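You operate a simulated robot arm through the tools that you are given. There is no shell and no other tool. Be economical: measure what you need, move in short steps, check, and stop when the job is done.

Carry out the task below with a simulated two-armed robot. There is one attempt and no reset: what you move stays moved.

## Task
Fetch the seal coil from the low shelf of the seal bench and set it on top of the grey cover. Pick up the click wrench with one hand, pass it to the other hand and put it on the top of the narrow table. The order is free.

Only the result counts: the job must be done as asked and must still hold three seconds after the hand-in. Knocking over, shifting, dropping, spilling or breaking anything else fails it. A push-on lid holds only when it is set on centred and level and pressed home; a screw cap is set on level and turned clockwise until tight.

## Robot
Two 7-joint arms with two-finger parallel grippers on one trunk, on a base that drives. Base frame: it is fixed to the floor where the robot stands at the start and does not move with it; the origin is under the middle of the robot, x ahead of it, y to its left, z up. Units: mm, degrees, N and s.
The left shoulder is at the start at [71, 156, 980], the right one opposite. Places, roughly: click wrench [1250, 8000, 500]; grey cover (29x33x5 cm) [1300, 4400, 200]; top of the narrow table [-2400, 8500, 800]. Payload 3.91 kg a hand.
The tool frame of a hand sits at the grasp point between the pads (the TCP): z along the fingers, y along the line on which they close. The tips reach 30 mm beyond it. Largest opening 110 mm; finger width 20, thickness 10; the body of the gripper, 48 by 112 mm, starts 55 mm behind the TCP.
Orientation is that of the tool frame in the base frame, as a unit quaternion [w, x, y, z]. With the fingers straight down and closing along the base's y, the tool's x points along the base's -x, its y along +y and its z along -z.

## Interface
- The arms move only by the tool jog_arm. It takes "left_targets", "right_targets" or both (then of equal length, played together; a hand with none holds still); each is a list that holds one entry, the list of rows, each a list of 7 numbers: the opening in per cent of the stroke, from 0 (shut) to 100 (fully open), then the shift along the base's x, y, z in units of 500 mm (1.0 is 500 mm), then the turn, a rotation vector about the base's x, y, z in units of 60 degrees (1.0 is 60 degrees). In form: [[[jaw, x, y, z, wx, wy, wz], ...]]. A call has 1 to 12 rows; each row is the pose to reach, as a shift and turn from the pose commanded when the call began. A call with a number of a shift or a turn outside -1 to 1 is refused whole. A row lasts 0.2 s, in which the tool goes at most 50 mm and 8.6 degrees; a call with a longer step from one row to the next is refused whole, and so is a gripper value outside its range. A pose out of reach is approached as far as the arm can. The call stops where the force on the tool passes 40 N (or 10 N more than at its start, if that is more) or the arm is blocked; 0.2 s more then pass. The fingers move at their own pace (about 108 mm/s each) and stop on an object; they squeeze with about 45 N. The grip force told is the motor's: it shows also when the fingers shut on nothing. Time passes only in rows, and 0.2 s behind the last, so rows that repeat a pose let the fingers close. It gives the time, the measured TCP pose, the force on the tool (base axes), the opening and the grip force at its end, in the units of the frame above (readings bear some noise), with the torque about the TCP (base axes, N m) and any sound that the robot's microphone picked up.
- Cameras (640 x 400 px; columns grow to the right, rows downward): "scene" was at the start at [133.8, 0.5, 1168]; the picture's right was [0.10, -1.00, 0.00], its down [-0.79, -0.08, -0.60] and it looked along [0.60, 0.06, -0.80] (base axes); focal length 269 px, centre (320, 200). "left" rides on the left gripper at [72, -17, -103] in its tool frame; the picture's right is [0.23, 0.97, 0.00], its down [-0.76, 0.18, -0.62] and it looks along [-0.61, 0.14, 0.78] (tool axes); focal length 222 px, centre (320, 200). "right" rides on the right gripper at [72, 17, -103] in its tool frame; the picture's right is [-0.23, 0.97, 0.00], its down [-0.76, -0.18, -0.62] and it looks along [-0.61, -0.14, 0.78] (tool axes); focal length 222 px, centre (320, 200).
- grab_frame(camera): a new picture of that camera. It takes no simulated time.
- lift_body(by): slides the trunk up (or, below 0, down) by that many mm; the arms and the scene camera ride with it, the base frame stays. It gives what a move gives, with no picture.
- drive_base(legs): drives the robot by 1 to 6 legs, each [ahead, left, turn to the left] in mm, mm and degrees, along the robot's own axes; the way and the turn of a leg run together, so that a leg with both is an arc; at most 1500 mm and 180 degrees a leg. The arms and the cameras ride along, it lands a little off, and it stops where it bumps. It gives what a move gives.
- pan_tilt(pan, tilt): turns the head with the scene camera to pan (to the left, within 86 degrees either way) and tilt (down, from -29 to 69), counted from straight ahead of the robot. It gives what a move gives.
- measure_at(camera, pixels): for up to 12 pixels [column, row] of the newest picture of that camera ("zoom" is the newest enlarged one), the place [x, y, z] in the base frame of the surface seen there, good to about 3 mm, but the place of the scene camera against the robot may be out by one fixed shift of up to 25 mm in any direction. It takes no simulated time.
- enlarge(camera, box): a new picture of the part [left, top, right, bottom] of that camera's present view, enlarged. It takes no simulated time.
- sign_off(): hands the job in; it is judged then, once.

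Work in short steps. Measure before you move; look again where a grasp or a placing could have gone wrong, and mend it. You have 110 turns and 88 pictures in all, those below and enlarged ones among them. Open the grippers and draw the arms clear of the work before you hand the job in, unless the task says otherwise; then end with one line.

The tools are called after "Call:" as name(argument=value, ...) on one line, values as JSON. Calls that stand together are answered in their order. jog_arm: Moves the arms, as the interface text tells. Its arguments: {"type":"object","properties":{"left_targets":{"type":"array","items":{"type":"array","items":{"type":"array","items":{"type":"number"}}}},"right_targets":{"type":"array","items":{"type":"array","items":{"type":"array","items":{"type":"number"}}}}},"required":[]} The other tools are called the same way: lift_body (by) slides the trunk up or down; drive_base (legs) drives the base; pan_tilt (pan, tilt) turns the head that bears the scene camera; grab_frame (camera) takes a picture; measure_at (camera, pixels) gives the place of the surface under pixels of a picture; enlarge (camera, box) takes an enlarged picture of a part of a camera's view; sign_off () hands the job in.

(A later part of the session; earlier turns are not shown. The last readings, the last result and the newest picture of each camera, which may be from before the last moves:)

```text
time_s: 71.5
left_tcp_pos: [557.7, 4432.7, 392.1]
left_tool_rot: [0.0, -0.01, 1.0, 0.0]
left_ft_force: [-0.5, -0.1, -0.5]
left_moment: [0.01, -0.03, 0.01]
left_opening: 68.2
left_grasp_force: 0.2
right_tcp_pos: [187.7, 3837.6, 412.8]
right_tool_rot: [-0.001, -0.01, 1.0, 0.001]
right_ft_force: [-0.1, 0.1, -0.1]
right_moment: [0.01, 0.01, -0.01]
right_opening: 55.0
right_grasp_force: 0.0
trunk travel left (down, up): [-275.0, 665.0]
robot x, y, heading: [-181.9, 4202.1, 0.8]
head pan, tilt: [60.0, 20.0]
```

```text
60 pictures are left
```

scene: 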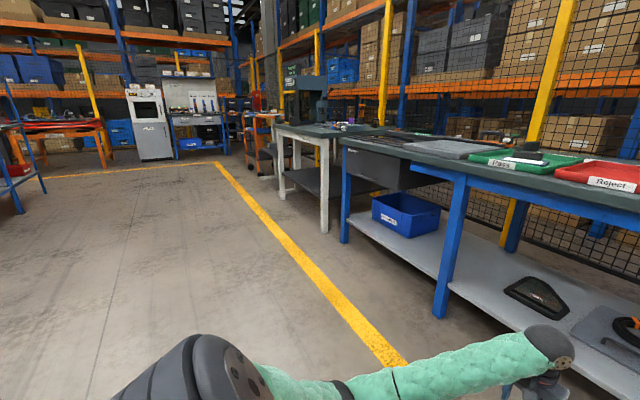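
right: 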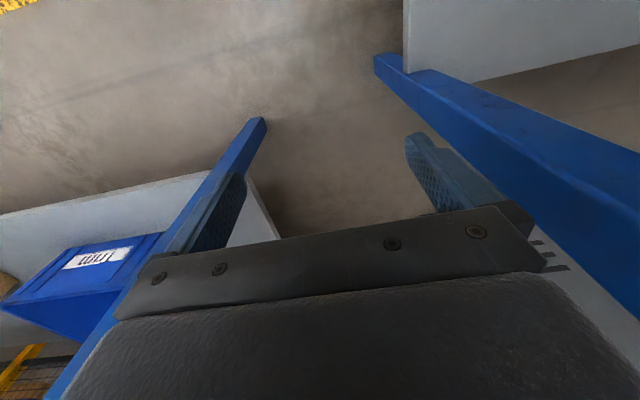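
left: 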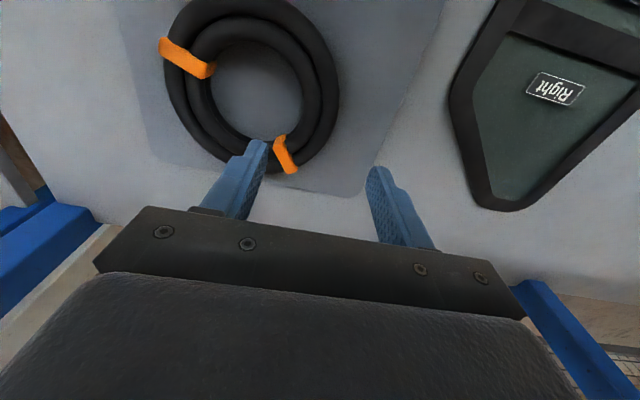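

Next the wrench near (1250,8000), probably on the orange trolley at (260,140). I raise the trunk again and strafe left along the clear lane to y≈7000.

Call:
lift_body(by=150)

Call:
drive_base(legs=[[0, 1400, -0.8], [0, 1400, 0]])

Call:
pan_tilt(pan=40, tilt=25)

Call:
grab_frame(camera="scene")

```text
time_s: 73.3
left_tcp_pos: [557.0, 4431.8, 540.6]
left_tool_rot: [-0.001, -0.009, 1.0, 0.0]
left_ft_force: [-0.7, 0.9, 0.2]
left_moment: [-0.02, 0.03, 0.0]
left_opening: 68.2
left_grasp_force: 0.0
right_tcp_pos: [186.6, 3837.0, 561.4]
right_tool_rot: [-0.001, -0.01, 1.0, 0.0]
right_ft_force: [0.7, -0.1, 0.4]
right_moment: [0.02, 0.01, 0.02]
right_opening: 55.0
right_grasp_force: 0.0
trunk travel left (down, up): [-425.0, 515.0]
robot x, y, heading: [-184.4, 4201.5, 1.2]
head pan, tilt: [60.0, 20.0]
```

```text
time_s: 86.6
left_tcp_pos: [629.5, 7133.9, 540.6]
left_tool_rot: [-0.001, 0.023, 1.0, 0.001]
left_ft_force: [1.1, 1.1, 0.0]
left_moment: [0.02, 0.02, -0.03]
left_opening: 68.2
left_grasp_force: 0.1
right_tcp_pos: [220.9, 6566.1, 562.0]
right_tool_rot: [-0.002, 0.024, 1.0, 0.0]
right_ft_force: [0.2, 0.5, -1.0]
right_moment: [0.01, -0.05, -0.01]
right_opening: 55.1
right_grasp_force: 0.0
trunk travel left (down, up): [-425.0, 515.0]
robot x, y, heading: [-128.2, 6950.1, -2.6]
head pan, tilt: [60.0, 20.0]
```

```text
time_s: 87.5
left_tcp_pos: [629.6, 7133.3, 541.0]
left_tool_rot: [0.0, 0.023, 1.0, -0.001]
left_ft_force: [-0.1, 0.2, 0.3]
left_moment: [0.01, -0.01, 0.02]
left_opening: 68.0
left_grasp_force: 0.1
right_tcp_pos: [220.3, 6564.1, 562.9]
right_tool_rot: [-0.002, 0.023, 1.0, 0.001]
right_ft_force: [0.0, -0.8, 0.5]
right_moment: [0.02, -0.02, -0.03]
right_opening: 55.0
right_grasp_force: 0.1
trunk travel left (down, up): [-425.0, 515.0]
robot x, y, heading: [-124.2, 6951.6, -2.5]
head pan, tilt: [40.0, 25.0]
```

```text
59 pictures are left
```

scene: 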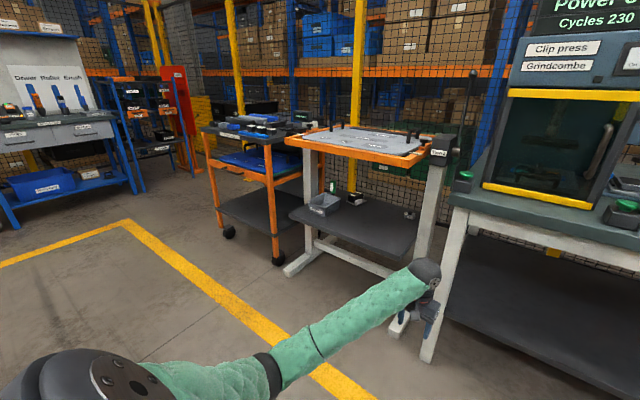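

I measure the trolley's middle shelf around (250,160) and the tables, and enlarge it.

Call:
enlarge(camera="scene", box=[180, 100, 340, 200])

Call:
measure_at(camera="scene", pixels=[[250, 160], [280, 150], [215, 130], [270, 130], [320, 205], [278, 262], [228, 232], [285, 135], [345, 145], [260, 200], [420, 250]])

```text
4.00 times, centred on (260, 150) of scene
```

zoom: 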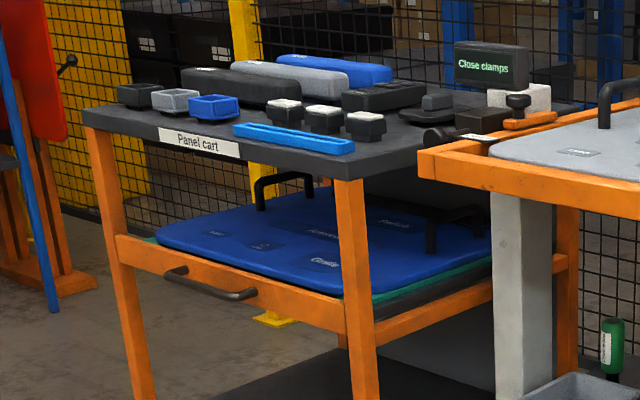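

```text
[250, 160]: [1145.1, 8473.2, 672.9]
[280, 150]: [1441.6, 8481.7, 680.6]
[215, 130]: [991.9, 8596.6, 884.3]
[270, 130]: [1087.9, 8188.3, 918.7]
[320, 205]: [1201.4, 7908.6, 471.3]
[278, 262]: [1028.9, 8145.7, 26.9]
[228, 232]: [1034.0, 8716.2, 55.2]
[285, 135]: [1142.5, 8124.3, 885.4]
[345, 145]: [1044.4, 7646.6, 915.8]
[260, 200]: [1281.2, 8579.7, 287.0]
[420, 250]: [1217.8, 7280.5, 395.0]
```

The green item near (333,188) on the clamp table's shelf is about at the given wrench place; I enlarge it.

Call:
enlarge(camera="scene", box=[290, 160, 430, 250])

```text
4.44 times, centred on (360, 205) of scene
```

zoom: 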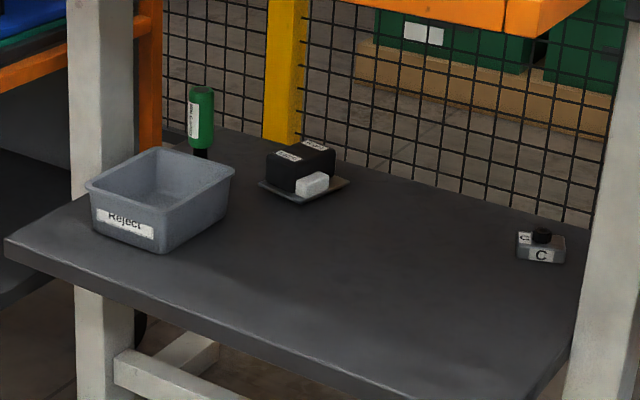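

Call:
measure_at(camera="zoom", pixels=[[200, 110], [202, 153], [200, 90], [190, 120], [212, 120], [300, 170], [160, 200], [230, 170], [300, 260], [20, 245], [520, 380], [220, 130]])

```text
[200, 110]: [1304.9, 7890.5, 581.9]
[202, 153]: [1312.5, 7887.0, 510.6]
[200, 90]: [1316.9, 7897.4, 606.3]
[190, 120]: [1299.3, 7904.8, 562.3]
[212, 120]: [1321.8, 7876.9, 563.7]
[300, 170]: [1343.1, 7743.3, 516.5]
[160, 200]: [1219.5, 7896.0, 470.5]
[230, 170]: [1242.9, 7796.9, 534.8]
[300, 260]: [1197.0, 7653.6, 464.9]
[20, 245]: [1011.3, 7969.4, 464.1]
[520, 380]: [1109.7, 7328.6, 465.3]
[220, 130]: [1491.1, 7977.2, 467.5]
```

Not certain that is a wrench. I move left and closer to view around (1250,8000,500).

Call:
drive_base(legs=[[0, 1150, 2.5]])

Call:
pan_tilt(pan=0, tilt=30)

Call:
grab_frame(camera="scene")

```text
time_s: 93.3
left_tcp_pos: [644.5, 8316.1, 541.7]
left_tool_rot: [0.0, 0.0, 1.0, 0.0]
left_ft_force: [0.1, 0.6, 0.5]
left_moment: [0.01, 0.03, 0.0]
left_opening: 67.9
left_grasp_force: 0.0
right_tcp_pos: [264.7, 7729.4, 561.6]
right_tool_rot: [-0.002, -0.001, 1.0, 0.0]
right_ft_force: [-0.3, 0.8, 0.1]
right_moment: [-0.01, -0.01, -0.02]
right_opening: 54.9
right_grasp_force: 0.0
trunk travel left (down, up): [-425.0, 515.0]
robot x, y, heading: [-101.1, 8099.6, 0.0]
head pan, tilt: [40.0, 25.0]
```

```text
time_s: 94.4
left_tcp_pos: [644.9, 8316.5, 541.7]
left_tool_rot: [0.0, -0.002, 1.0, 0.0]
left_ft_force: [-0.2, -1.0, 0.1]
left_moment: [-0.02, -0.02, 0.0]
left_opening: 67.8
left_grasp_force: 0.0
right_tcp_pos: [264.2, 7727.9, 562.7]
right_tool_rot: [-0.001, -0.001, 1.0, 0.0]
right_ft_force: [0.0, -0.7, -0.5]
right_moment: [0.01, 0.01, 0.01]
right_opening: 54.9
right_grasp_force: 0.0
trunk travel left (down, up): [-425.0, 515.0]
robot x, y, heading: [-102.4, 8098.6, 0.3]
head pan, tilt: [0.0, 30.0]
```

```text
56 pictures are left
```

scene: 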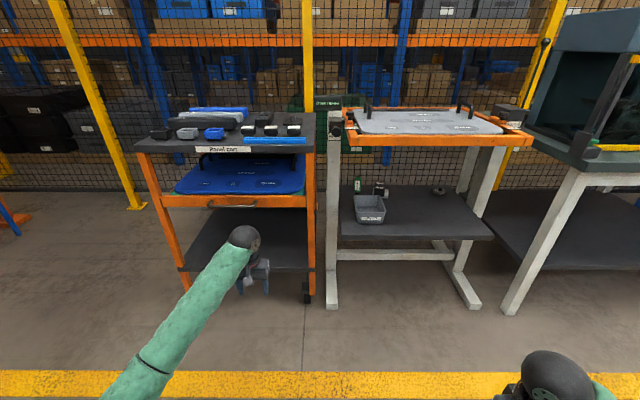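

Call:
enlarge(camera="scene", box=[300, 80, 460, 240])

```text
2.50 times, centred on (380, 160) of scene
```

zoom: 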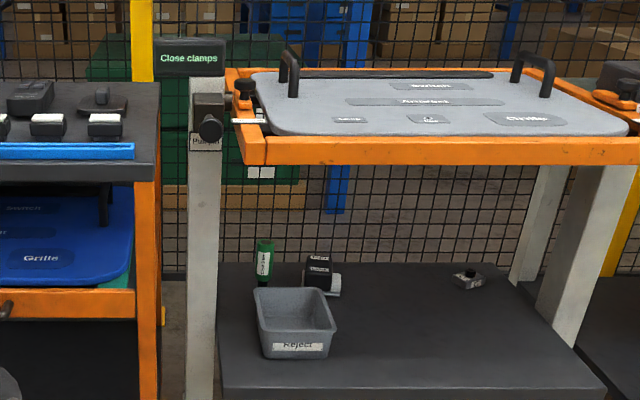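

I enlarge the green item and surroundings at higher magnification.

Call:
enlarge(camera="scene", box=[340, 165, 400, 225])

Call:
enlarge(camera="scene", box=[130, 120, 340, 310])

```text
6.67 times, centred on (370, 195) of scene
```

zoom: 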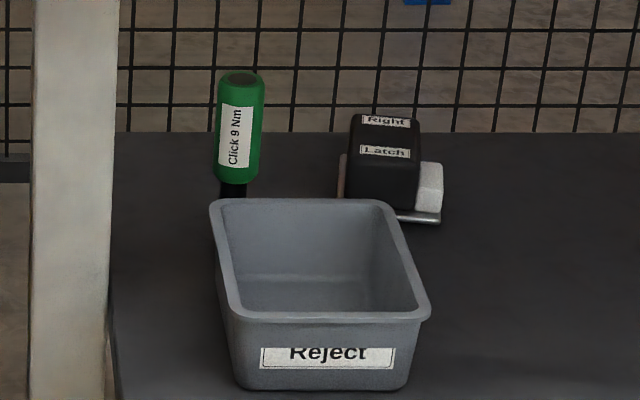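

```text
2.11 times, centred on (235, 215) of scene
```

zoom: 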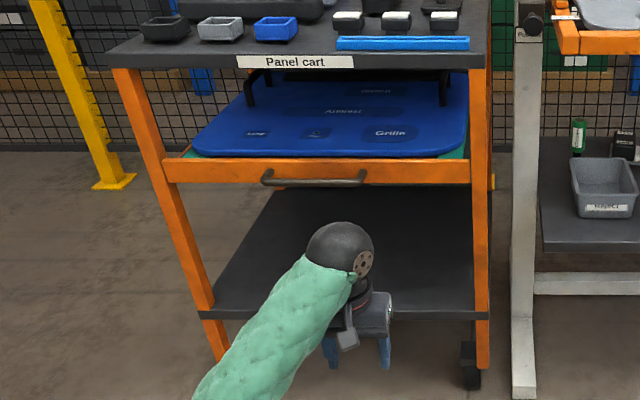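

The label reads "Click 9 Nm": the click wrench stands upright behind the reject bin. I measure wrench, bin, leg and the table frame above it.

Call:
measure_at(camera="scene", pixels=[[361, 186], [361, 180], [361, 192], [380, 197], [362, 199], [384, 205], [331, 230], [339, 230], [430, 143], [372, 220], [345, 238], [363, 173]])

```text
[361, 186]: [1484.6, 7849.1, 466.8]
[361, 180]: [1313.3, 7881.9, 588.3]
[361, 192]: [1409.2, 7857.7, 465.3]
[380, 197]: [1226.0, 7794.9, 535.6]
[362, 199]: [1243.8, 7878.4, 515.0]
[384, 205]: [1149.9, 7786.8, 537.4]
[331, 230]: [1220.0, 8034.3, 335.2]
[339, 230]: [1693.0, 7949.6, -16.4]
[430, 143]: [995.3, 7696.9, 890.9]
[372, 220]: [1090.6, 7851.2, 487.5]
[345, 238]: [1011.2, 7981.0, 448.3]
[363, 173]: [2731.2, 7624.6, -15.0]
```

I'll pick it with the left hand at a 45° forward tilt. I strafe right to y≈7685, tilt the hand and raise it to z≈620, well clear in front of the table.

Call:
drive_base(legs=[[0, -410, 0]])

Call:
jog_arm(left_targets=[[[68, 0, 0, 0.04, 0, -0.125, 0], [68, 0, 0, 0.08, 0, -0.25, 0], [68, 0, 0, 0.12, 0, -0.375, 0], [68, 0, 0, 0.16, 0, -0.5, 0], [68, 0, 0, 0.16, 0, -0.625, 0], [68, 0, 0, 0.16, 0, -0.75, 0], [68, 0, 0, 0.16, 0, -0.75, 0]]])

Call:
grab_frame(camera="scene")

Call:
grab_frame(camera="left")

```text
time_s: 96.9
left_tcp_pos: [646.1, 7899.0, 542.0]
left_tool_rot: [0.0, 0.0, 1.0, 0.001]
left_ft_force: [0.5, 0.3, 0.5]
left_moment: [0.0, -0.02, 0.02]
left_opening: 67.9
left_grasp_force: 0.1
right_tcp_pos: [266.1, 7313.0, 561.5]
right_tool_rot: [-0.002, 0.0, 1.0, 0.001]
right_ft_force: [-0.1, 0.2, -0.1]
right_moment: [0.0, -0.04, -0.04]
right_opening: 54.9
right_grasp_force: 0.0
trunk travel left (down, up): [-425.0, 515.0]
robot x, y, heading: [-100.2, 7685.4, -0.0]
head pan, tilt: [0.0, 30.0]
```

```text
time_s: 98.5
left_tcp_pos: [646.7, 7900.0, 621.7]
left_tool_rot: [0.383, 0.0, 0.924, -0.001]
left_ft_force: [-0.6, -0.5, -0.5]
left_moment: [-0.02, -0.01, 0.0]
left_opening: 74.7
left_grasp_force: 0.1
right_tcp_pos: [266.1, 7311.4, 562.2]
right_tool_rot: [-0.001, 0.001, 1.0, 0.0]
right_ft_force: [-0.2, 0.1, -0.2]
right_moment: [-0.01, 0.01, -0.05]
right_opening: 55.1
right_grasp_force: 0.1
trunk travel left (down, up): [-425.0, 515.0]
robot x, y, heading: [-101.6, 7681.1, 0.3]
head pan, tilt: [0.0, 30.0]
```

```text
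52 pictures are left
```

scene: 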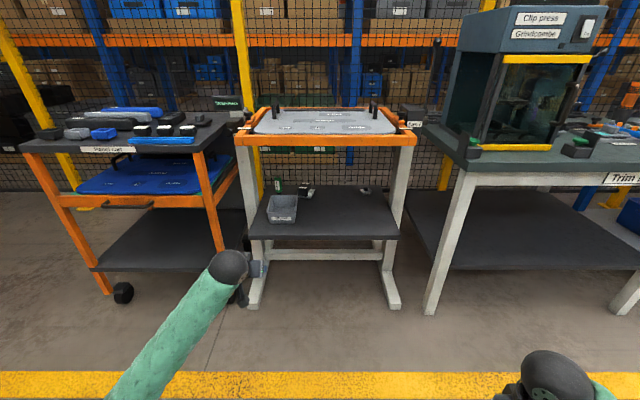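

```text
51 pictures are left
```

left: 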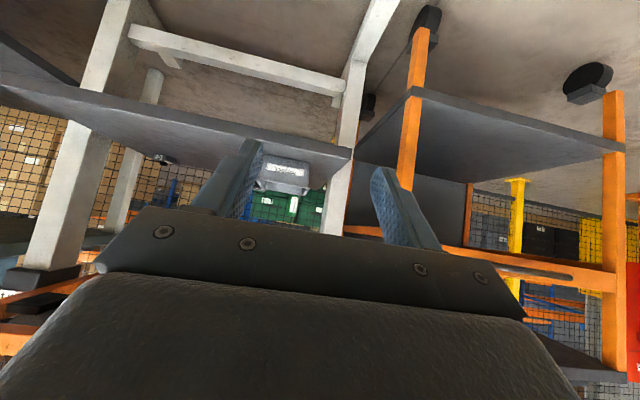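

The gap between shelf and frame is clear. I drive ahead 470 mm and measure with the hand camera.

Call:
drive_base(legs=[[470, 0, 0]])

Call:
grab_frame(camera="left")

Call:
grab_frame(camera="scene")

```text
time_s: 101.3
left_tcp_pos: [1111.4, 7905.4, 619.9]
left_tool_rot: [0.382, -0.003, 0.924, 0.0]
left_ft_force: [-0.1, 0.4, -0.3]
left_moment: [0.02, 0.02, 0.0]
left_opening: 74.8
left_grasp_force: 0.0
right_tcp_pos: [734.0, 7315.6, 560.8]
right_tool_rot: [-0.002, -0.003, 1.0, 0.0]
right_ft_force: [0.3, -0.3, -0.5]
right_moment: [0.05, -0.02, 0.0]
right_opening: 55.1
right_grasp_force: 0.0
trunk travel left (down, up): [-425.0, 515.0]
robot x, y, heading: [362.9, 7689.1, 0.4]
head pan, tilt: [0.0, 30.0]
```

```text
50 pictures are left
```

left: 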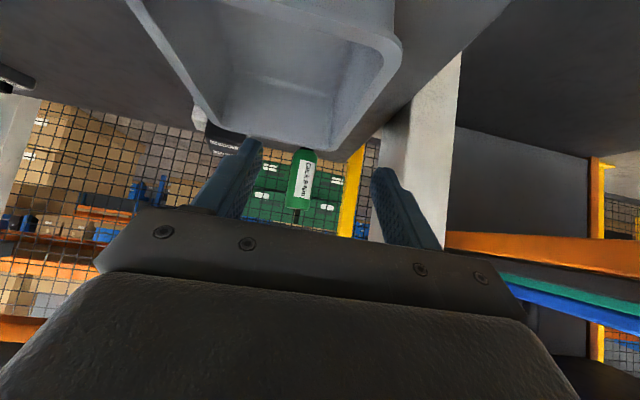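

```text
49 pictures are left
```

scene: 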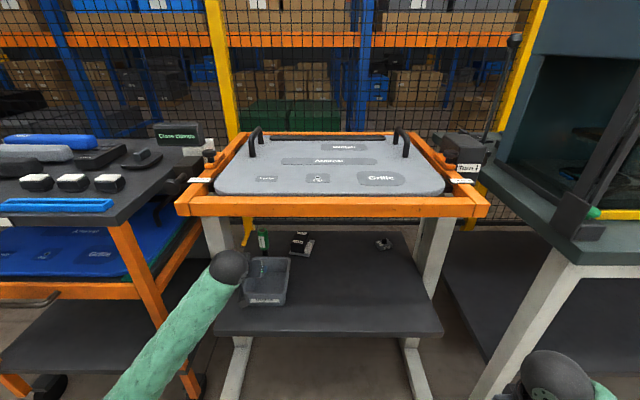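

The wrench shows at (302,180) between the fingers. I measure it and the bin rim in this picture.

Call:
measure_at(camera="left", pixels=[[302, 160], [301, 180], [300, 205], [297, 215], [290, 180], [312, 180], [240, 145], [340, 140], [398, 45], [300, 152], [415, 130], [215, 125]])

Call:
enlarge(camera="left", box=[240, 120, 380, 240])

```text
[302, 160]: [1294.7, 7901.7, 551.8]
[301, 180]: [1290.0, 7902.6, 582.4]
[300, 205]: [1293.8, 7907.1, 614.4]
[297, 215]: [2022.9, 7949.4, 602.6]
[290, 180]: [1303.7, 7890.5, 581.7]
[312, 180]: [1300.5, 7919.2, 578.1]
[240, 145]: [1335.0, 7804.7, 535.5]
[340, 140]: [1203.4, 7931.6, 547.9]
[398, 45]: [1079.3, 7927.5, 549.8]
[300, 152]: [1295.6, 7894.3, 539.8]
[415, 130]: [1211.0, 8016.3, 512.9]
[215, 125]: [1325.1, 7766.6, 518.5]
```

```text
3.33 times, centred on (310, 180) of left
```

zoom: 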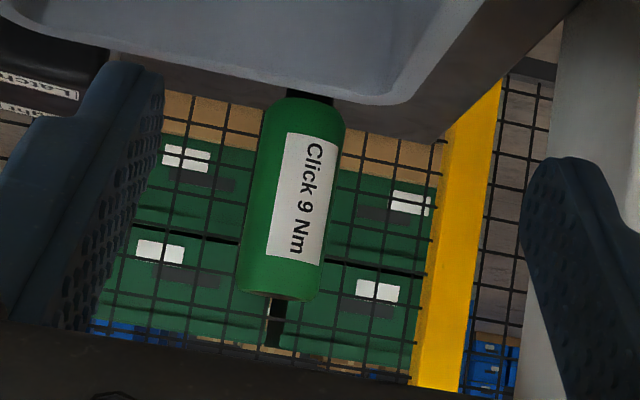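

The wrench is a ~31 mm cylinder centred near (1306,7905), green from z≈535 to 620; bin rim z≈549. I tilt the hand 15° more, go to z≈600 and advance to 60 mm short of it.

Call:
jog_arm(left_targets=[[[68, 0, 0, -0.02, 0, -0.125, 0], [68, 0, 0, -0.04, 0, -0.25, 0], [68, 0.09, 0, -0.04, 0, -0.25, 0], [68, 0.18, 0, -0.04, 0, -0.25, 0], [68, 0.27, 0, -0.04, 0, -0.25, 0], [68, 0.27, 0, -0.04, 0, -0.25, 0]]])

Call:
grab_frame(camera="left")

```text
time_s: 102.7
left_tcp_pos: [1246.5, 7905.9, 599.0]
left_tool_rot: [0.5, -0.003, 0.866, 0.001]
left_ft_force: [0.7, -0.6, 0.1]
left_moment: [-0.01, 0.02, -0.01]
left_opening: 74.6
left_grasp_force: 0.0
right_tcp_pos: [732.5, 7314.8, 561.7]
right_tool_rot: [-0.002, -0.003, 1.0, 0.001]
right_ft_force: [0.8, 0.9, -0.8]
right_moment: [0.0, 0.02, 0.0]
right_opening: 54.8
right_grasp_force: 0.1
trunk travel left (down, up): [-425.0, 515.0]
robot x, y, heading: [365.7, 7685.7, 0.6]
head pan, tilt: [0.0, 30.0]
```

```text
47 pictures are left
```

left: 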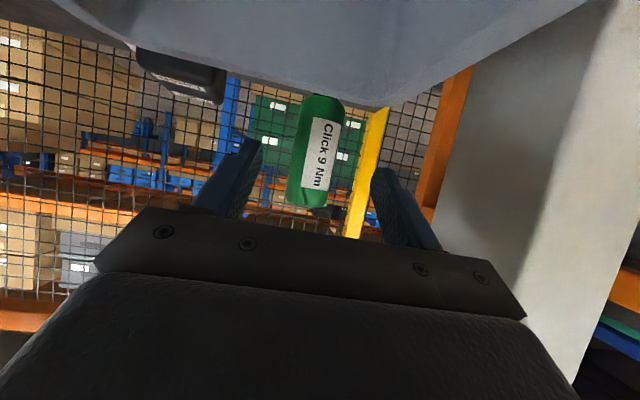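

Centred between the fingers. I advance 60 mm and close.

Call:
jog_arm(left_targets=[[[68, 0.06, 0, 0, 0, 0, 0], [68, 0.12, 0, 0, 0, 0, 0], [68, 0.12, 0, 0, 0, 0, 0], [0, 0.12, 0, 0, 0, 0, 0], [0, 0.12, 0, 0, 0, 0, 0], [0, 0.12, 0, 0, 0, 0, 0]]])

Call:
grab_frame(camera="left")

```text
time_s: 104.1
left_tcp_pos: [1305.0, 7905.5, 599.7]
left_tool_rot: [0.5, -0.002, 0.866, -0.001]
left_ft_force: [1.1, -0.8, 0.9]
left_moment: [-0.01, -0.18, -0.05]
left_opening: 36.3
left_grasp_force: 44.6
right_tcp_pos: [733.4, 7315.5, 561.5]
right_tool_rot: [-0.002, -0.003, 1.0, -0.001]
right_ft_force: [-0.8, 0.6, -1.2]
right_moment: [0.0, 0.01, -0.02]
right_opening: 55.0
right_grasp_force: 0.0
trunk travel left (down, up): [-425.0, 515.0]
robot x, y, heading: [367.4, 7686.3, -0.0]
head pan, tilt: [0.0, 30.0]
```

```text
46 pictures are left
```

left: 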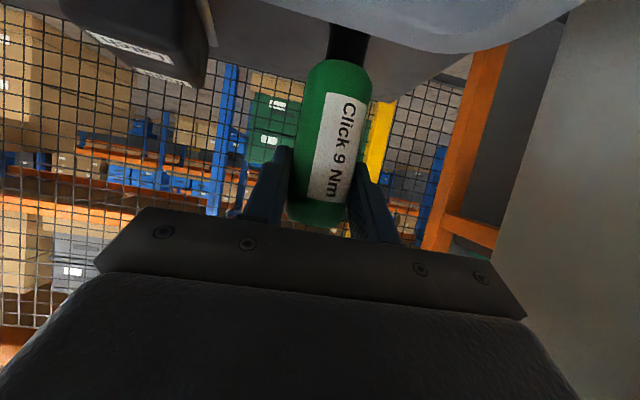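

Gripped at 36.3 mm. I lift slowly 90 mm, watching the force in case it is held.

Call:
jog_arm(left_targets=[[[0, 0, 0, 0.01, 0, 0, 0], [0, 0, 0, 0.03, 0, 0, 0], [0, 0, 0, 0.06, 0, 0, 0], [0, 0, 0, 0.1, 0, 0, 0], [0, 0, 0, 0.14, 0, 0, 0], [0, 0, 0, 0.18, 0, 0, 0], [0, 0, 0, 0.18, 0, 0, 0]]])

Call:
grab_frame(camera="left")

Call:
enlarge(camera="scene", box=[200, 200, 340, 320])

```text
time_s: 105.7
left_tcp_pos: [1306.4, 7905.1, 691.1]
left_tool_rot: [0.499, -0.003, 0.867, 0.0]
left_ft_force: [-0.6, 0.5, -1.6]
left_moment: [-0.01, -0.01, -0.01]
left_opening: 36.1
left_grasp_force: 45.4
right_tcp_pos: [732.5, 7314.7, 561.4]
right_tool_rot: [-0.001, -0.002, 1.0, 0.0]
right_ft_force: [0.1, -0.8, 0.8]
right_moment: [0.02, 0.0, 0.01]
right_opening: 55.2
right_grasp_force: 0.0
trunk travel left (down, up): [-425.0, 515.0]
robot x, y, heading: [367.3, 7681.7, 0.3]
head pan, tilt: [0.0, 30.0]
```

```text
45 pictures are left
```

left: 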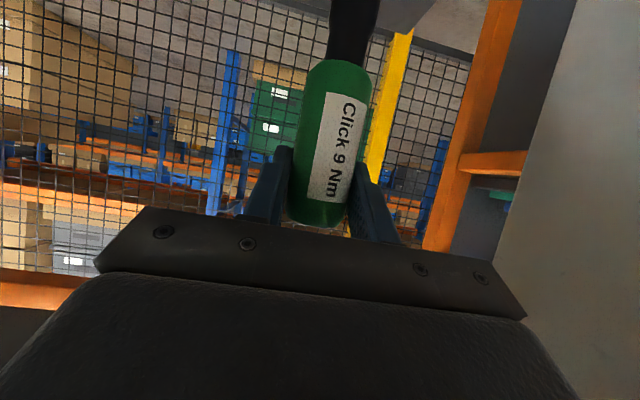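

```text
3.33 times, centred on (270, 260) of scene
```

zoom: 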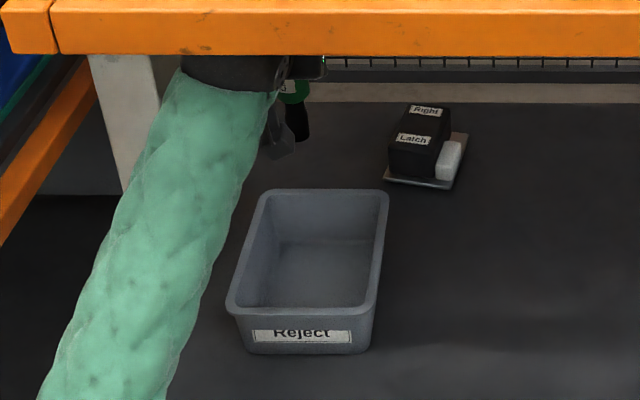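

I check the wrench's lowest point against the bin rim (z≈549) before pulling out, and the wrist height.

Call:
measure_at(camera="zoom", pixels=[[300, 110], [303, 130], [302, 138], [295, 95], [235, 75], [280, 150], [300, 195], [340, 190]])

Call:
measure_at(camera="left", pixels=[[340, 40], [355, 5], [400, 10], [335, 80], [320, 210]])

```text
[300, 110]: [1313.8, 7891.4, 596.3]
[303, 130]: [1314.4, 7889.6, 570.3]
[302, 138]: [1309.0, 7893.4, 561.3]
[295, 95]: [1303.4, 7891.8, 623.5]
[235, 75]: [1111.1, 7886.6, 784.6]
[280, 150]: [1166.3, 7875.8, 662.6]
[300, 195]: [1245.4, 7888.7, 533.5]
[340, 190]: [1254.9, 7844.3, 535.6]
```

```text
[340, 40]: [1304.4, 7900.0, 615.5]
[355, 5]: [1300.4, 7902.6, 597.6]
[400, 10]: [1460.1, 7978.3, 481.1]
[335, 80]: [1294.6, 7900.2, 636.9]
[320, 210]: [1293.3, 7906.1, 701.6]
```

Wrench bottom ≈573 (with scene offset) clears the rim at 549. I back out 650 mm.

Call:
drive_base(legs=[[-330, 0, 0], [-320, 0, 0]])

Call:
grab_frame(camera="scene")

```text
time_s: 109.7
left_tcp_pos: [647.5, 7908.2, 691.3]
left_tool_rot: [0.5, -0.008, 0.866, 0.004]
left_ft_force: [-1.0, -1.0, -4.0]
left_moment: [-0.01, 0.0, 0.0]
left_opening: 36.2
left_grasp_force: 45.2
right_tcp_pos: [79.2, 7310.9, 561.3]
right_tool_rot: [-0.002, -0.007, 1.0, 0.0]
right_ft_force: [0.2, 0.2, 0.0]
right_moment: [-0.02, 0.01, -0.01]
right_opening: 55.0
right_grasp_force: 0.0
trunk travel left (down, up): [-425.0, 515.0]
robot x, y, heading: [-292.4, 7675.4, 0.7]
head pan, tilt: [0.0, 30.0]
```

```text
43 pictures are left
```

scene: 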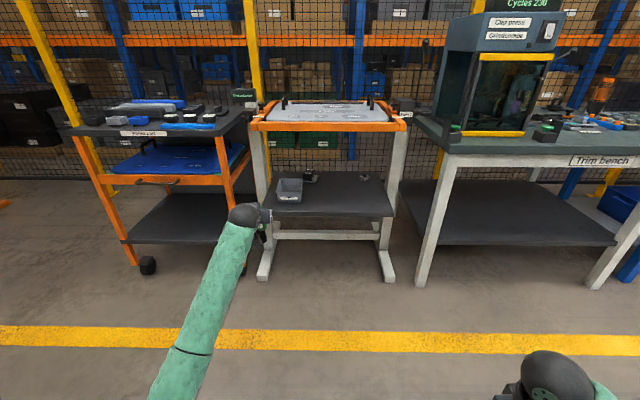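

Clear of everything. I bring the left hand with the wrench in front of the trunk and turn the right hand the first 60° toward pointing left (+y).

Call:
jog_arm(left_targets=[[[0, -0.085, -0.038, 0, 0, 0, 0], [0, -0.17, -0.076, 0, 0, 0, 0], [0, -0.255, -0.114, 0, 0, 0, 0], [0, -0.34, -0.152, 0, 0, 0, 0], [0, -0.425, -0.19, 0, 0, 0, 0], [0, -0.51, -0.228, 0, 0, 0, 0], [0, -0.595, -0.266, 0, 0, 0, 0], [0, -0.68, -0.304, 0, 0, 0, 0], [0, -0.765, -0.342, 0, 0, 0, 0]]], right_targets=[[[70, 0.03, 0, 0.02, 0.064, -0.064, 0.064], [70, 0.06, 0, 0.04, 0.128, -0.128, 0.128], [70, 0.09, 0, 0.06, 0.192, -0.192, 0.192], [70, 0.12, 0, 0.08, 0.257, -0.257, 0.257], [70, 0.15, 0, 0.1, 0.321, -0.321, 0.321], [70, 0.18, 0, 0.12, 0.385, -0.385, 0.385], [70, 0.21, 0, 0.12, 0.449, -0.449, 0.449], [70, 0.24, 0, 0.12, 0.513, -0.513, 0.513], [70, 0.26, 0, 0.12, 0.577, -0.577, 0.577]]])

Call:
grab_frame(camera="scene")

```text
time_s: 111.7
left_tcp_pos: [265.0, 7737.6, 690.0]
left_tool_rot: [0.5, -0.008, 0.866, 0.004]
left_ft_force: [0.3, 0.9, -3.5]
left_moment: [-0.01, 0.02, 0.03]
left_opening: 36.5
left_grasp_force: 45.3
right_tcp_pos: [211.1, 7310.8, 622.6]
right_tool_rot: [0.291, -0.297, 0.863, 0.287]
right_ft_force: [0.6, -0.3, 0.8]
right_moment: [-0.01, -0.01, 0.01]
right_opening: 77.0
right_grasp_force: 0.0
trunk travel left (down, up): [-425.0, 515.0]
robot x, y, heading: [-290.4, 7676.0, 0.9]
head pan, tilt: [0.0, 30.0]
```

```text
42 pictures are left
```

scene: 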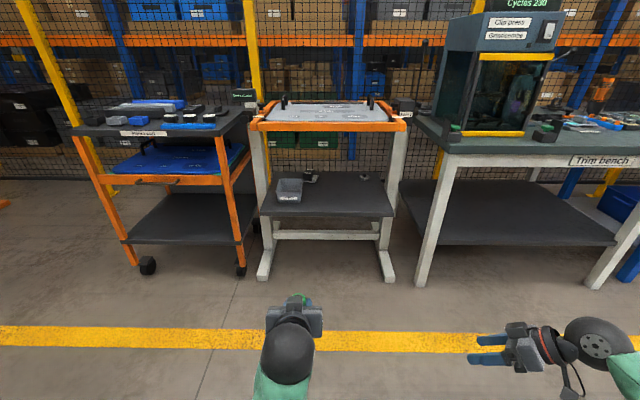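

Both are as planned. I finish the right hand's turn and align it to x≈265, z≈640, then tilt the head to see.

Call:
jog_arm(right_targets=[[[70, 0.02, 0, 0.01, 0.08, -0.08, 0.08], [70, 0.04, 0, 0.02, 0.16, -0.16, 0.16], [70, 0.06, 0, 0.03, 0.24, -0.24, 0.24], [70, 0.08, 0, 0.035, 0.32, -0.32, 0.32], [70, 0.1, 0, 0.035, 0.4, -0.4, 0.4], [70, 0.108, 0, 0.035, 0.48, -0.48, 0.48], [70, 0.108, 0, 0.035, 0.55, -0.55, 0.55], [70, 0.108, 0, 0.035, 0.577, -0.577, 0.577], [70, 0.108, 0, 0.035, 0.577, -0.577, 0.577]]])

Call:
pan_tilt(pan=0, tilt=55)

Call:
grab_frame(camera="scene")

Call:
grab_frame(camera="right")

```text
time_s: 113.7
left_tcp_pos: [266.8, 7737.8, 687.9]
left_tool_rot: [0.499, -0.007, 0.867, 0.003]
left_ft_force: [0.9, 0.4, -2.8]
left_moment: [0.01, 0.02, 0.0]
left_opening: 36.1
left_grasp_force: 44.6
right_tcp_pos: [264.3, 7312.4, 638.6]
right_tool_rot: [-0.503, 0.505, -0.497, -0.495]
right_ft_force: [0.7, 0.3, 0.5]
right_moment: [-0.05, 0.0, 0.01]
right_opening: 77.4
right_grasp_force: 0.1
trunk travel left (down, up): [-425.0, 515.0]
robot x, y, heading: [-295.8, 7682.5, 1.2]
head pan, tilt: [0.0, 30.0]
```

```text
time_s: 114.5
left_tcp_pos: [266.0, 7738.9, 689.2]
left_tool_rot: [0.5, -0.008, 0.866, 0.004]
left_ft_force: [0.6, -0.5, -2.9]
left_moment: [-0.02, 0.03, 0.0]
left_opening: 36.4
left_grasp_force: 45.0
right_tcp_pos: [263.0, 7313.1, 639.0]
right_tool_rot: [-0.503, 0.505, -0.497, -0.496]
right_ft_force: [0.1, 0.1, 0.3]
right_moment: [0.05, 0.01, 0.03]
right_opening: 77.0
right_grasp_force: 0.0
trunk travel left (down, up): [-425.0, 515.0]
robot x, y, heading: [-292.0, 7675.2, 1.1]
head pan, tilt: [0.0, 55.0]
```

```text
41 pictures are left
```

scene: 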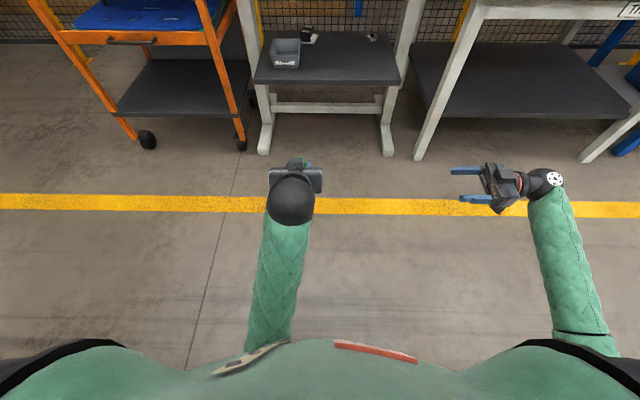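

```text
40 pictures are left
```

right: 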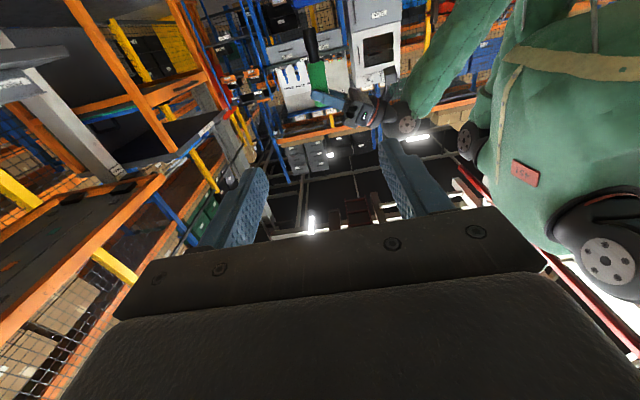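

The right hand points at the wrench, which shows at (315,70) in its picture. I advance 320 mm and measure.

Call:
jog_arm(right_targets=[[[70, 0, 0.09, 0, 0, 0, 0], [70, 0, 0.18, 0, 0, 0, 0], [70, 0, 0.27, 0, 0, 0, 0], [70, 0, 0.36, 0, 0, 0, 0], [70, 0, 0.45, 0, 0, 0, 0], [70, 0, 0.54, 0, 0, 0, 0], [70, 0, 0.62, 0, 0, 0, 0], [70, 0, 0.62, 0, 0, 0, 0]]])

Call:
grab_frame(camera="right")

```text
time_s: 116.3
left_tcp_pos: [266.0, 7738.1, 690.4]
left_tool_rot: [0.5, -0.007, 0.866, 0.002]
left_ft_force: [-0.1, -0.6, -2.5]
left_moment: [0.0, 0.02, 0.0]
left_opening: 36.6
left_grasp_force: 44.8
right_tcp_pos: [264.5, 7621.3, 641.4]
right_tool_rot: [-0.503, 0.504, -0.498, -0.495]
right_ft_force: [0.7, -0.2, 1.0]
right_moment: [0.0, 0.01, 0.02]
right_opening: 76.9
right_grasp_force: 0.0
trunk travel left (down, up): [-425.0, 515.0]
robot x, y, heading: [-292.8, 7678.3, 0.7]
head pan, tilt: [0.0, 55.0]
```

```text
39 pictures are left
```

right: 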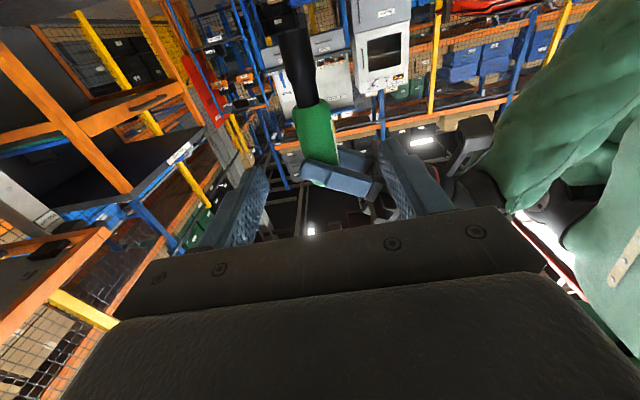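

Call:
measure_at(camera="right", pixels=[[295, 50], [303, 95], [310, 115], [318, 140], [328, 125], [302, 130], [315, 175], [340, 180], [318, 165]])

Call:
enlarge(camera="right", box=[240, 10, 440, 230])

```text
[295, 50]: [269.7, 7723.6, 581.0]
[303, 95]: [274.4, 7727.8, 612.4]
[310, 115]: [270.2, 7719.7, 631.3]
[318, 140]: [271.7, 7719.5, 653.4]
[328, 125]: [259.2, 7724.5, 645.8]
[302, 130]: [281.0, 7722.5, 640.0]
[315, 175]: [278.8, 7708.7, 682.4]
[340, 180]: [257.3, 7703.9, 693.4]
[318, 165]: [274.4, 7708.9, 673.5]
```

```text
1.82 times, centred on (340, 120) of right
```

zoom: 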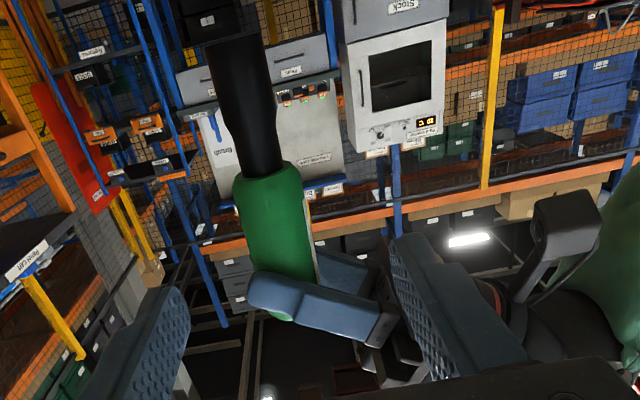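

Wrench axis x≈270, green from z≈625 up, left finger's lower edge z≈671: gripping at z≈640 fits. I advance 117 mm, +5 in x, and close the right hand.

Call:
jog_arm(right_targets=[[[70, 0.01, 0.08, 0, 0, 0, 0], [70, 0.01, 0.16, 0, 0, 0, 0], [70, 0.01, 0.234, 0, 0, 0, 0], [70, 0.01, 0.234, 0, 0, 0, 0], [0, 0.01, 0.234, 0, 0, 0, 0], [0, 0.01, 0.234, 0, 0, 0, 0], [0, 0.01, 0.234, 0, 0, 0, 0]]])

Call:
grab_frame(camera="right")

```text
time_s: 117.9
left_tcp_pos: [266.3, 7738.3, 690.1]
left_tool_rot: [0.499, -0.007, 0.867, 0.003]
left_ft_force: [-35.4, -11.7, 0.6]
left_moment: [0.02, 0.51, -0.39]
left_opening: 36.9
left_grasp_force: 44.9
right_tcp_pos: [270.0, 7738.9, 638.9]
right_tool_rot: [-0.503, 0.504, -0.498, -0.495]
right_ft_force: [35.0, 10.9, 0.6]
right_moment: [-0.57, 1.24, 0.43]
right_opening: 36.6
right_grasp_force: 44.8
trunk travel left (down, up): [-425.0, 515.0]
robot x, y, heading: [-290.0, 7677.8, 0.8]
head pan, tilt: [0.0, 55.0]
```

```text
37 pictures are left
```

right: 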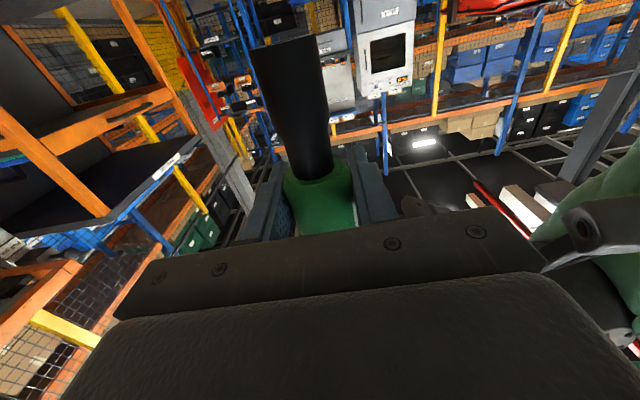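

Both hands grip; a 35 N side load shows a few mm mismatch in x. I relax it by moving the right hand −4 mm in x.

Call:
jog_arm(right_targets=[[[0, -0.004, -0.001, 0, 0, 0, 0], [0, -0.008, -0.002, 0, 0, 0, 0], [0, -0.008, -0.002, 0, 0, 0, 0]]])

```text
time_s: 118.7
left_tcp_pos: [265.1, 7737.2, 689.5]
left_tool_rot: [0.499, -0.007, 0.866, 0.002]
left_ft_force: [-30.9, -30.4, 2.2]
left_moment: [-0.75, 0.54, -0.24]
left_opening: 36.3
left_grasp_force: 45.3
right_tcp_pos: [265.4, 7737.8, 639.5]
right_tool_rot: [-0.503, 0.505, -0.497, -0.496]
right_ft_force: [31.2, 30.1, -2.3]
right_moment: [-0.75, 0.99, 0.33]
right_opening: 37.0
right_grasp_force: 45.4
trunk travel left (down, up): [-425.0, 515.0]
robot x, y, heading: [-289.7, 7681.3, 0.8]
head pan, tilt: [0.0, 55.0]
```

The load is only a grip mismatch with the right hand firm at 37 mm. I open the left hand while the right holds.

Call:
jog_arm(left_targets=[[[50, 0, 0, 0, 0, 0, 0], [72, 0, 0, 0, 0, 0, 0], [72, 0, 0, 0, 0, 0, 0], [72, 0, 0, 0, 0, 0, 0]]])

Call:
grab_frame(camera="left")

```text
time_s: 119.7
left_tcp_pos: [266.5, 7737.6, 688.9]
left_tool_rot: [0.5, -0.007, 0.866, 0.003]
left_ft_force: [0.7, -0.2, 0.0]
left_moment: [0.02, 0.01, 0.0]
left_opening: 79.2
left_grasp_force: 0.1
right_tcp_pos: [263.5, 7738.0, 638.7]
right_tool_rot: [-0.503, 0.505, -0.497, -0.495]
right_ft_force: [-0.1, -0.6, -0.3]
right_moment: [0.01, -0.03, 0.02]
right_opening: 36.0
right_grasp_force: 44.9
trunk travel left (down, up): [-425.0, 515.0]
robot x, y, heading: [-295.3, 7678.1, 1.0]
head pan, tilt: [0.0, 55.0]
```

```text
36 pictures are left
```

left: 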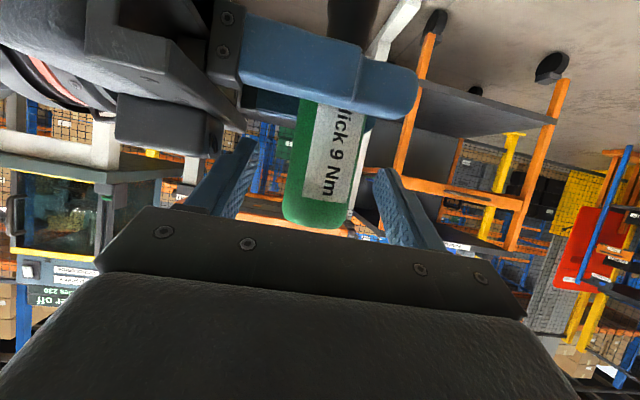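

The right hand holds the wrench alone. I withdraw the left hand back and up, then to the left.

Call:
jog_arm(left_targets=[[[72, -0.06, 0, 0.05, 0, 0, 0], [72, -0.12, 0, 0.1, 0, 0, 0], [72, -0.15, 0, 0.18, 0, 0, 0], [72, -0.15, 0.08, 0.22, 0, 0, 0], [72, -0.15, 0.17, 0.22, 0, 0, 0], [72, -0.15, 0.26, 0.22, 0, 0, 0], [72, -0.15, 0.35, 0.22, 0, 0, 0], [72, -0.15, 0.44, 0.22, 0, 0, 0]]])

Call:
grab_frame(camera="scene")

```text
time_s: 121.5
left_tcp_pos: [315.0, 7965.4, 765.7]
left_tool_rot: [0.5, -0.007, 0.866, 0.001]
left_ft_force: [0.2, 0.7, 0.1]
left_moment: [-0.02, 0.01, -0.02]
left_opening: 78.9
left_grasp_force: 0.0
left hand out of reach, approached as far as the arm can: row 1, 2, 3, 4, 5, 6, 7, 8
right_tcp_pos: [265.4, 7738.8, 639.5]
right_tool_rot: [-0.503, 0.505, -0.497, -0.495]
right_ft_force: [0.4, -0.6, 0.2]
right_moment: [-0.03, 0.0, -0.01]
right_opening: 35.7
right_grasp_force: 45.4
trunk travel left (down, up): [-425.0, 515.0]
robot x, y, heading: [-289.3, 7675.7, 0.9]
head pan, tilt: [0.0, 55.0]
```

```text
35 pictures are left
```

scene: 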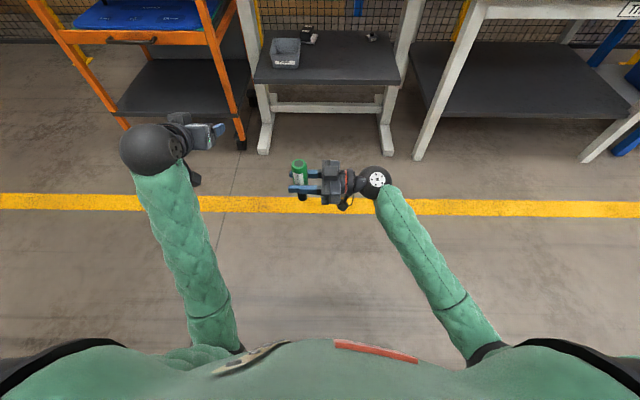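

Pass done; the wrench is upright in the right hand. I turn around toward the narrow table side and look.

Call:
drive_base(legs=[[0, 0, 160]])

Call:
pan_tilt(pan=0, tilt=25)

Call:
grab_frame(camera="scene")

```text
time_s: 128.4
left_tcp_pos: [-961.8, 7639.5, 764.7]
left_tool_rot: [-0.094, 0.852, -0.16, -0.491]
left_ft_force: [0.1, 0.9, 0.7]
left_moment: [0.01, 0.01, 0.02]
left_opening: 79.3
left_grasp_force: 0.0
right_tcp_pos: [-831.0, 7832.0, 639.2]
right_tool_rot: [-0.39, -0.584, -0.401, 0.588]
right_ft_force: [0.1, 0.0, 0.7]
right_moment: [0.01, -0.02, 0.0]
right_opening: 35.9
right_grasp_force: 44.8
trunk travel left (down, up): [-425.0, 515.0]
robot x, y, heading: [-291.8, 7679.6, 159.1]
head pan, tilt: [0.0, 55.0]
```

```text
time_s: 129.4
left_tcp_pos: [-961.2, 7638.9, 764.0]
left_tool_rot: [-0.093, 0.851, -0.159, -0.491]
left_ft_force: [-0.4, 0.8, 0.0]
left_moment: [0.0, -0.02, -0.03]
left_opening: 79.3
left_grasp_force: 0.1
right_tcp_pos: [-829.8, 7831.8, 639.6]
right_tool_rot: [-0.39, -0.584, -0.401, 0.588]
right_ft_force: [0.4, 0.1, 0.3]
right_moment: [0.0, 0.01, -0.02]
right_opening: 36.2
right_grasp_force: 44.8
trunk travel left (down, up): [-425.0, 515.0]
robot x, y, heading: [-290.5, 7677.5, 159.3]
head pan, tilt: [0.0, 25.0]
```

```text
34 pictures are left
```

scene: 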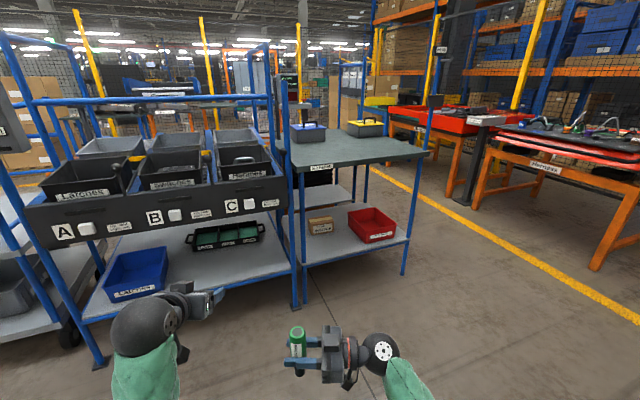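

The small table at (350,150) with a label on its edge is the likely one; I enlarge and measure it.

Call:
enlarge(camera="scene", box=[270, 90, 450, 200])

Call:
measure_at(camera="scene", pixels=[[290, 170], [345, 163], [425, 155], [340, 148], [390, 148], [385, 139], [308, 133], [365, 127], [306, 300], [403, 274], [295, 110], [428, 100]])

```text
3.56 times, centred on (360, 145) of scene
```

zoom: 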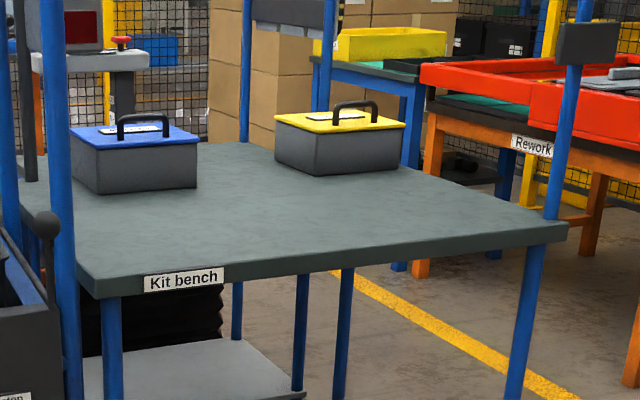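

```text
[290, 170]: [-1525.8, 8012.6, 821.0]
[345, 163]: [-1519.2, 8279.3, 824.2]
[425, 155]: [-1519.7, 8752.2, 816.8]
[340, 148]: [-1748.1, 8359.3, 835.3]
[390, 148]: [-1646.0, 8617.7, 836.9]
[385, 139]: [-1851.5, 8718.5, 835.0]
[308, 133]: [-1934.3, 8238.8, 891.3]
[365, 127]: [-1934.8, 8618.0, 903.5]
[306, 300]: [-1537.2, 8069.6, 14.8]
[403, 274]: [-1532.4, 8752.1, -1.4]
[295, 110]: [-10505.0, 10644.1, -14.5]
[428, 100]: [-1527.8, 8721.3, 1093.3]
```

That is the "Kit bench"; the narrow table at (-2400,8500) should lie beyond. I measure the blue-legged table behind it in the zoom.

Call:
measure_at(camera="zoom", pixels=[[345, 66], [400, 85], [440, 66], [385, 40], [240, 145], [320, 150], [420, 170], [545, 225], [425, 100], [520, 140], [425, 275], [135, 60]])

```text
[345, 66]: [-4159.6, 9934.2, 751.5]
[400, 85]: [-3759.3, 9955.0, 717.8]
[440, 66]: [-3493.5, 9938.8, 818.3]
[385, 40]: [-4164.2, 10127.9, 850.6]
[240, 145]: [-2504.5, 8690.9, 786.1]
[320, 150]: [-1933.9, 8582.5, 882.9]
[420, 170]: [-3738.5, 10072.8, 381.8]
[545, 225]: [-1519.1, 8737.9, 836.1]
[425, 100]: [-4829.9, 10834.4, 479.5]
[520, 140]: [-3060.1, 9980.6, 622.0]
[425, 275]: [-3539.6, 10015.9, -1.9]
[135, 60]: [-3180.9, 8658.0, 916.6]
```

I need another viewpoint. I turn to about heading 120 and look down the aisle beyond the kit bench.

Call:
drive_base(legs=[[0, 0, -40]])

Call:
grab_frame(camera="scene")

Call:
measure_at(camera="scene", pixels=[[100, 250], [200, 250], [320, 260], [420, 240], [520, 250], [600, 250], [320, 180], [220, 200], [420, 180], [150, 180], [60, 150], [540, 180]])

```text
time_s: 131.7
left_tcp_pos: [-828.6, 8080.6, 764.1]
left_tool_rot: [-0.257, 0.745, -0.443, -0.428]
left_ft_force: [0.1, -0.3, 0.3]
left_moment: [0.02, -0.03, -0.02]
left_opening: 79.2
left_grasp_force: 0.1
right_tcp_pos: [-603.0, 8143.9, 639.2]
right_tool_rot: [-0.163, -0.687, -0.174, 0.687]
right_ft_force: [-0.3, -0.4, 0.4]
right_moment: [-0.02, 0.02, 0.0]
right_opening: 35.9
right_grasp_force: 44.7
trunk travel left (down, up): [-425.0, 515.0]
robot x, y, heading: [-292.1, 7681.1, 118.7]
head pan, tilt: [0.0, 25.0]
```

```text
32 pictures are left
```

scene: 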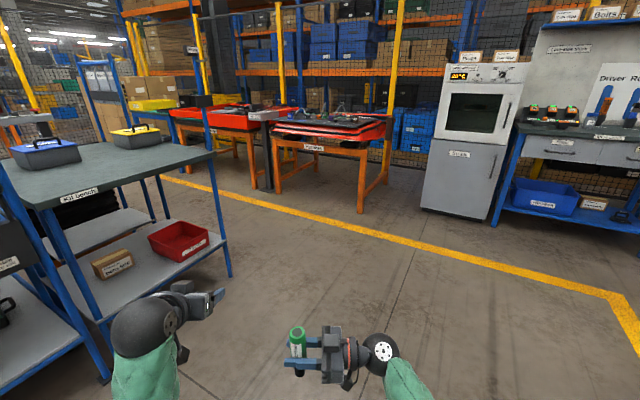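

```text
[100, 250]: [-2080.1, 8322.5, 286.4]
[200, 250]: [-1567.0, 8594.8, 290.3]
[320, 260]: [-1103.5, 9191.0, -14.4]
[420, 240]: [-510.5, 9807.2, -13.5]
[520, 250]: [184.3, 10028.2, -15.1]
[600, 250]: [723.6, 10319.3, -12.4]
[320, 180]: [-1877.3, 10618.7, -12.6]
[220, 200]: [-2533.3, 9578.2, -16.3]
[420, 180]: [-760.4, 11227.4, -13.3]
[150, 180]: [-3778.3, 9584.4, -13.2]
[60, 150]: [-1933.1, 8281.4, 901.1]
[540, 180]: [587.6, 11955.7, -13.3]
```

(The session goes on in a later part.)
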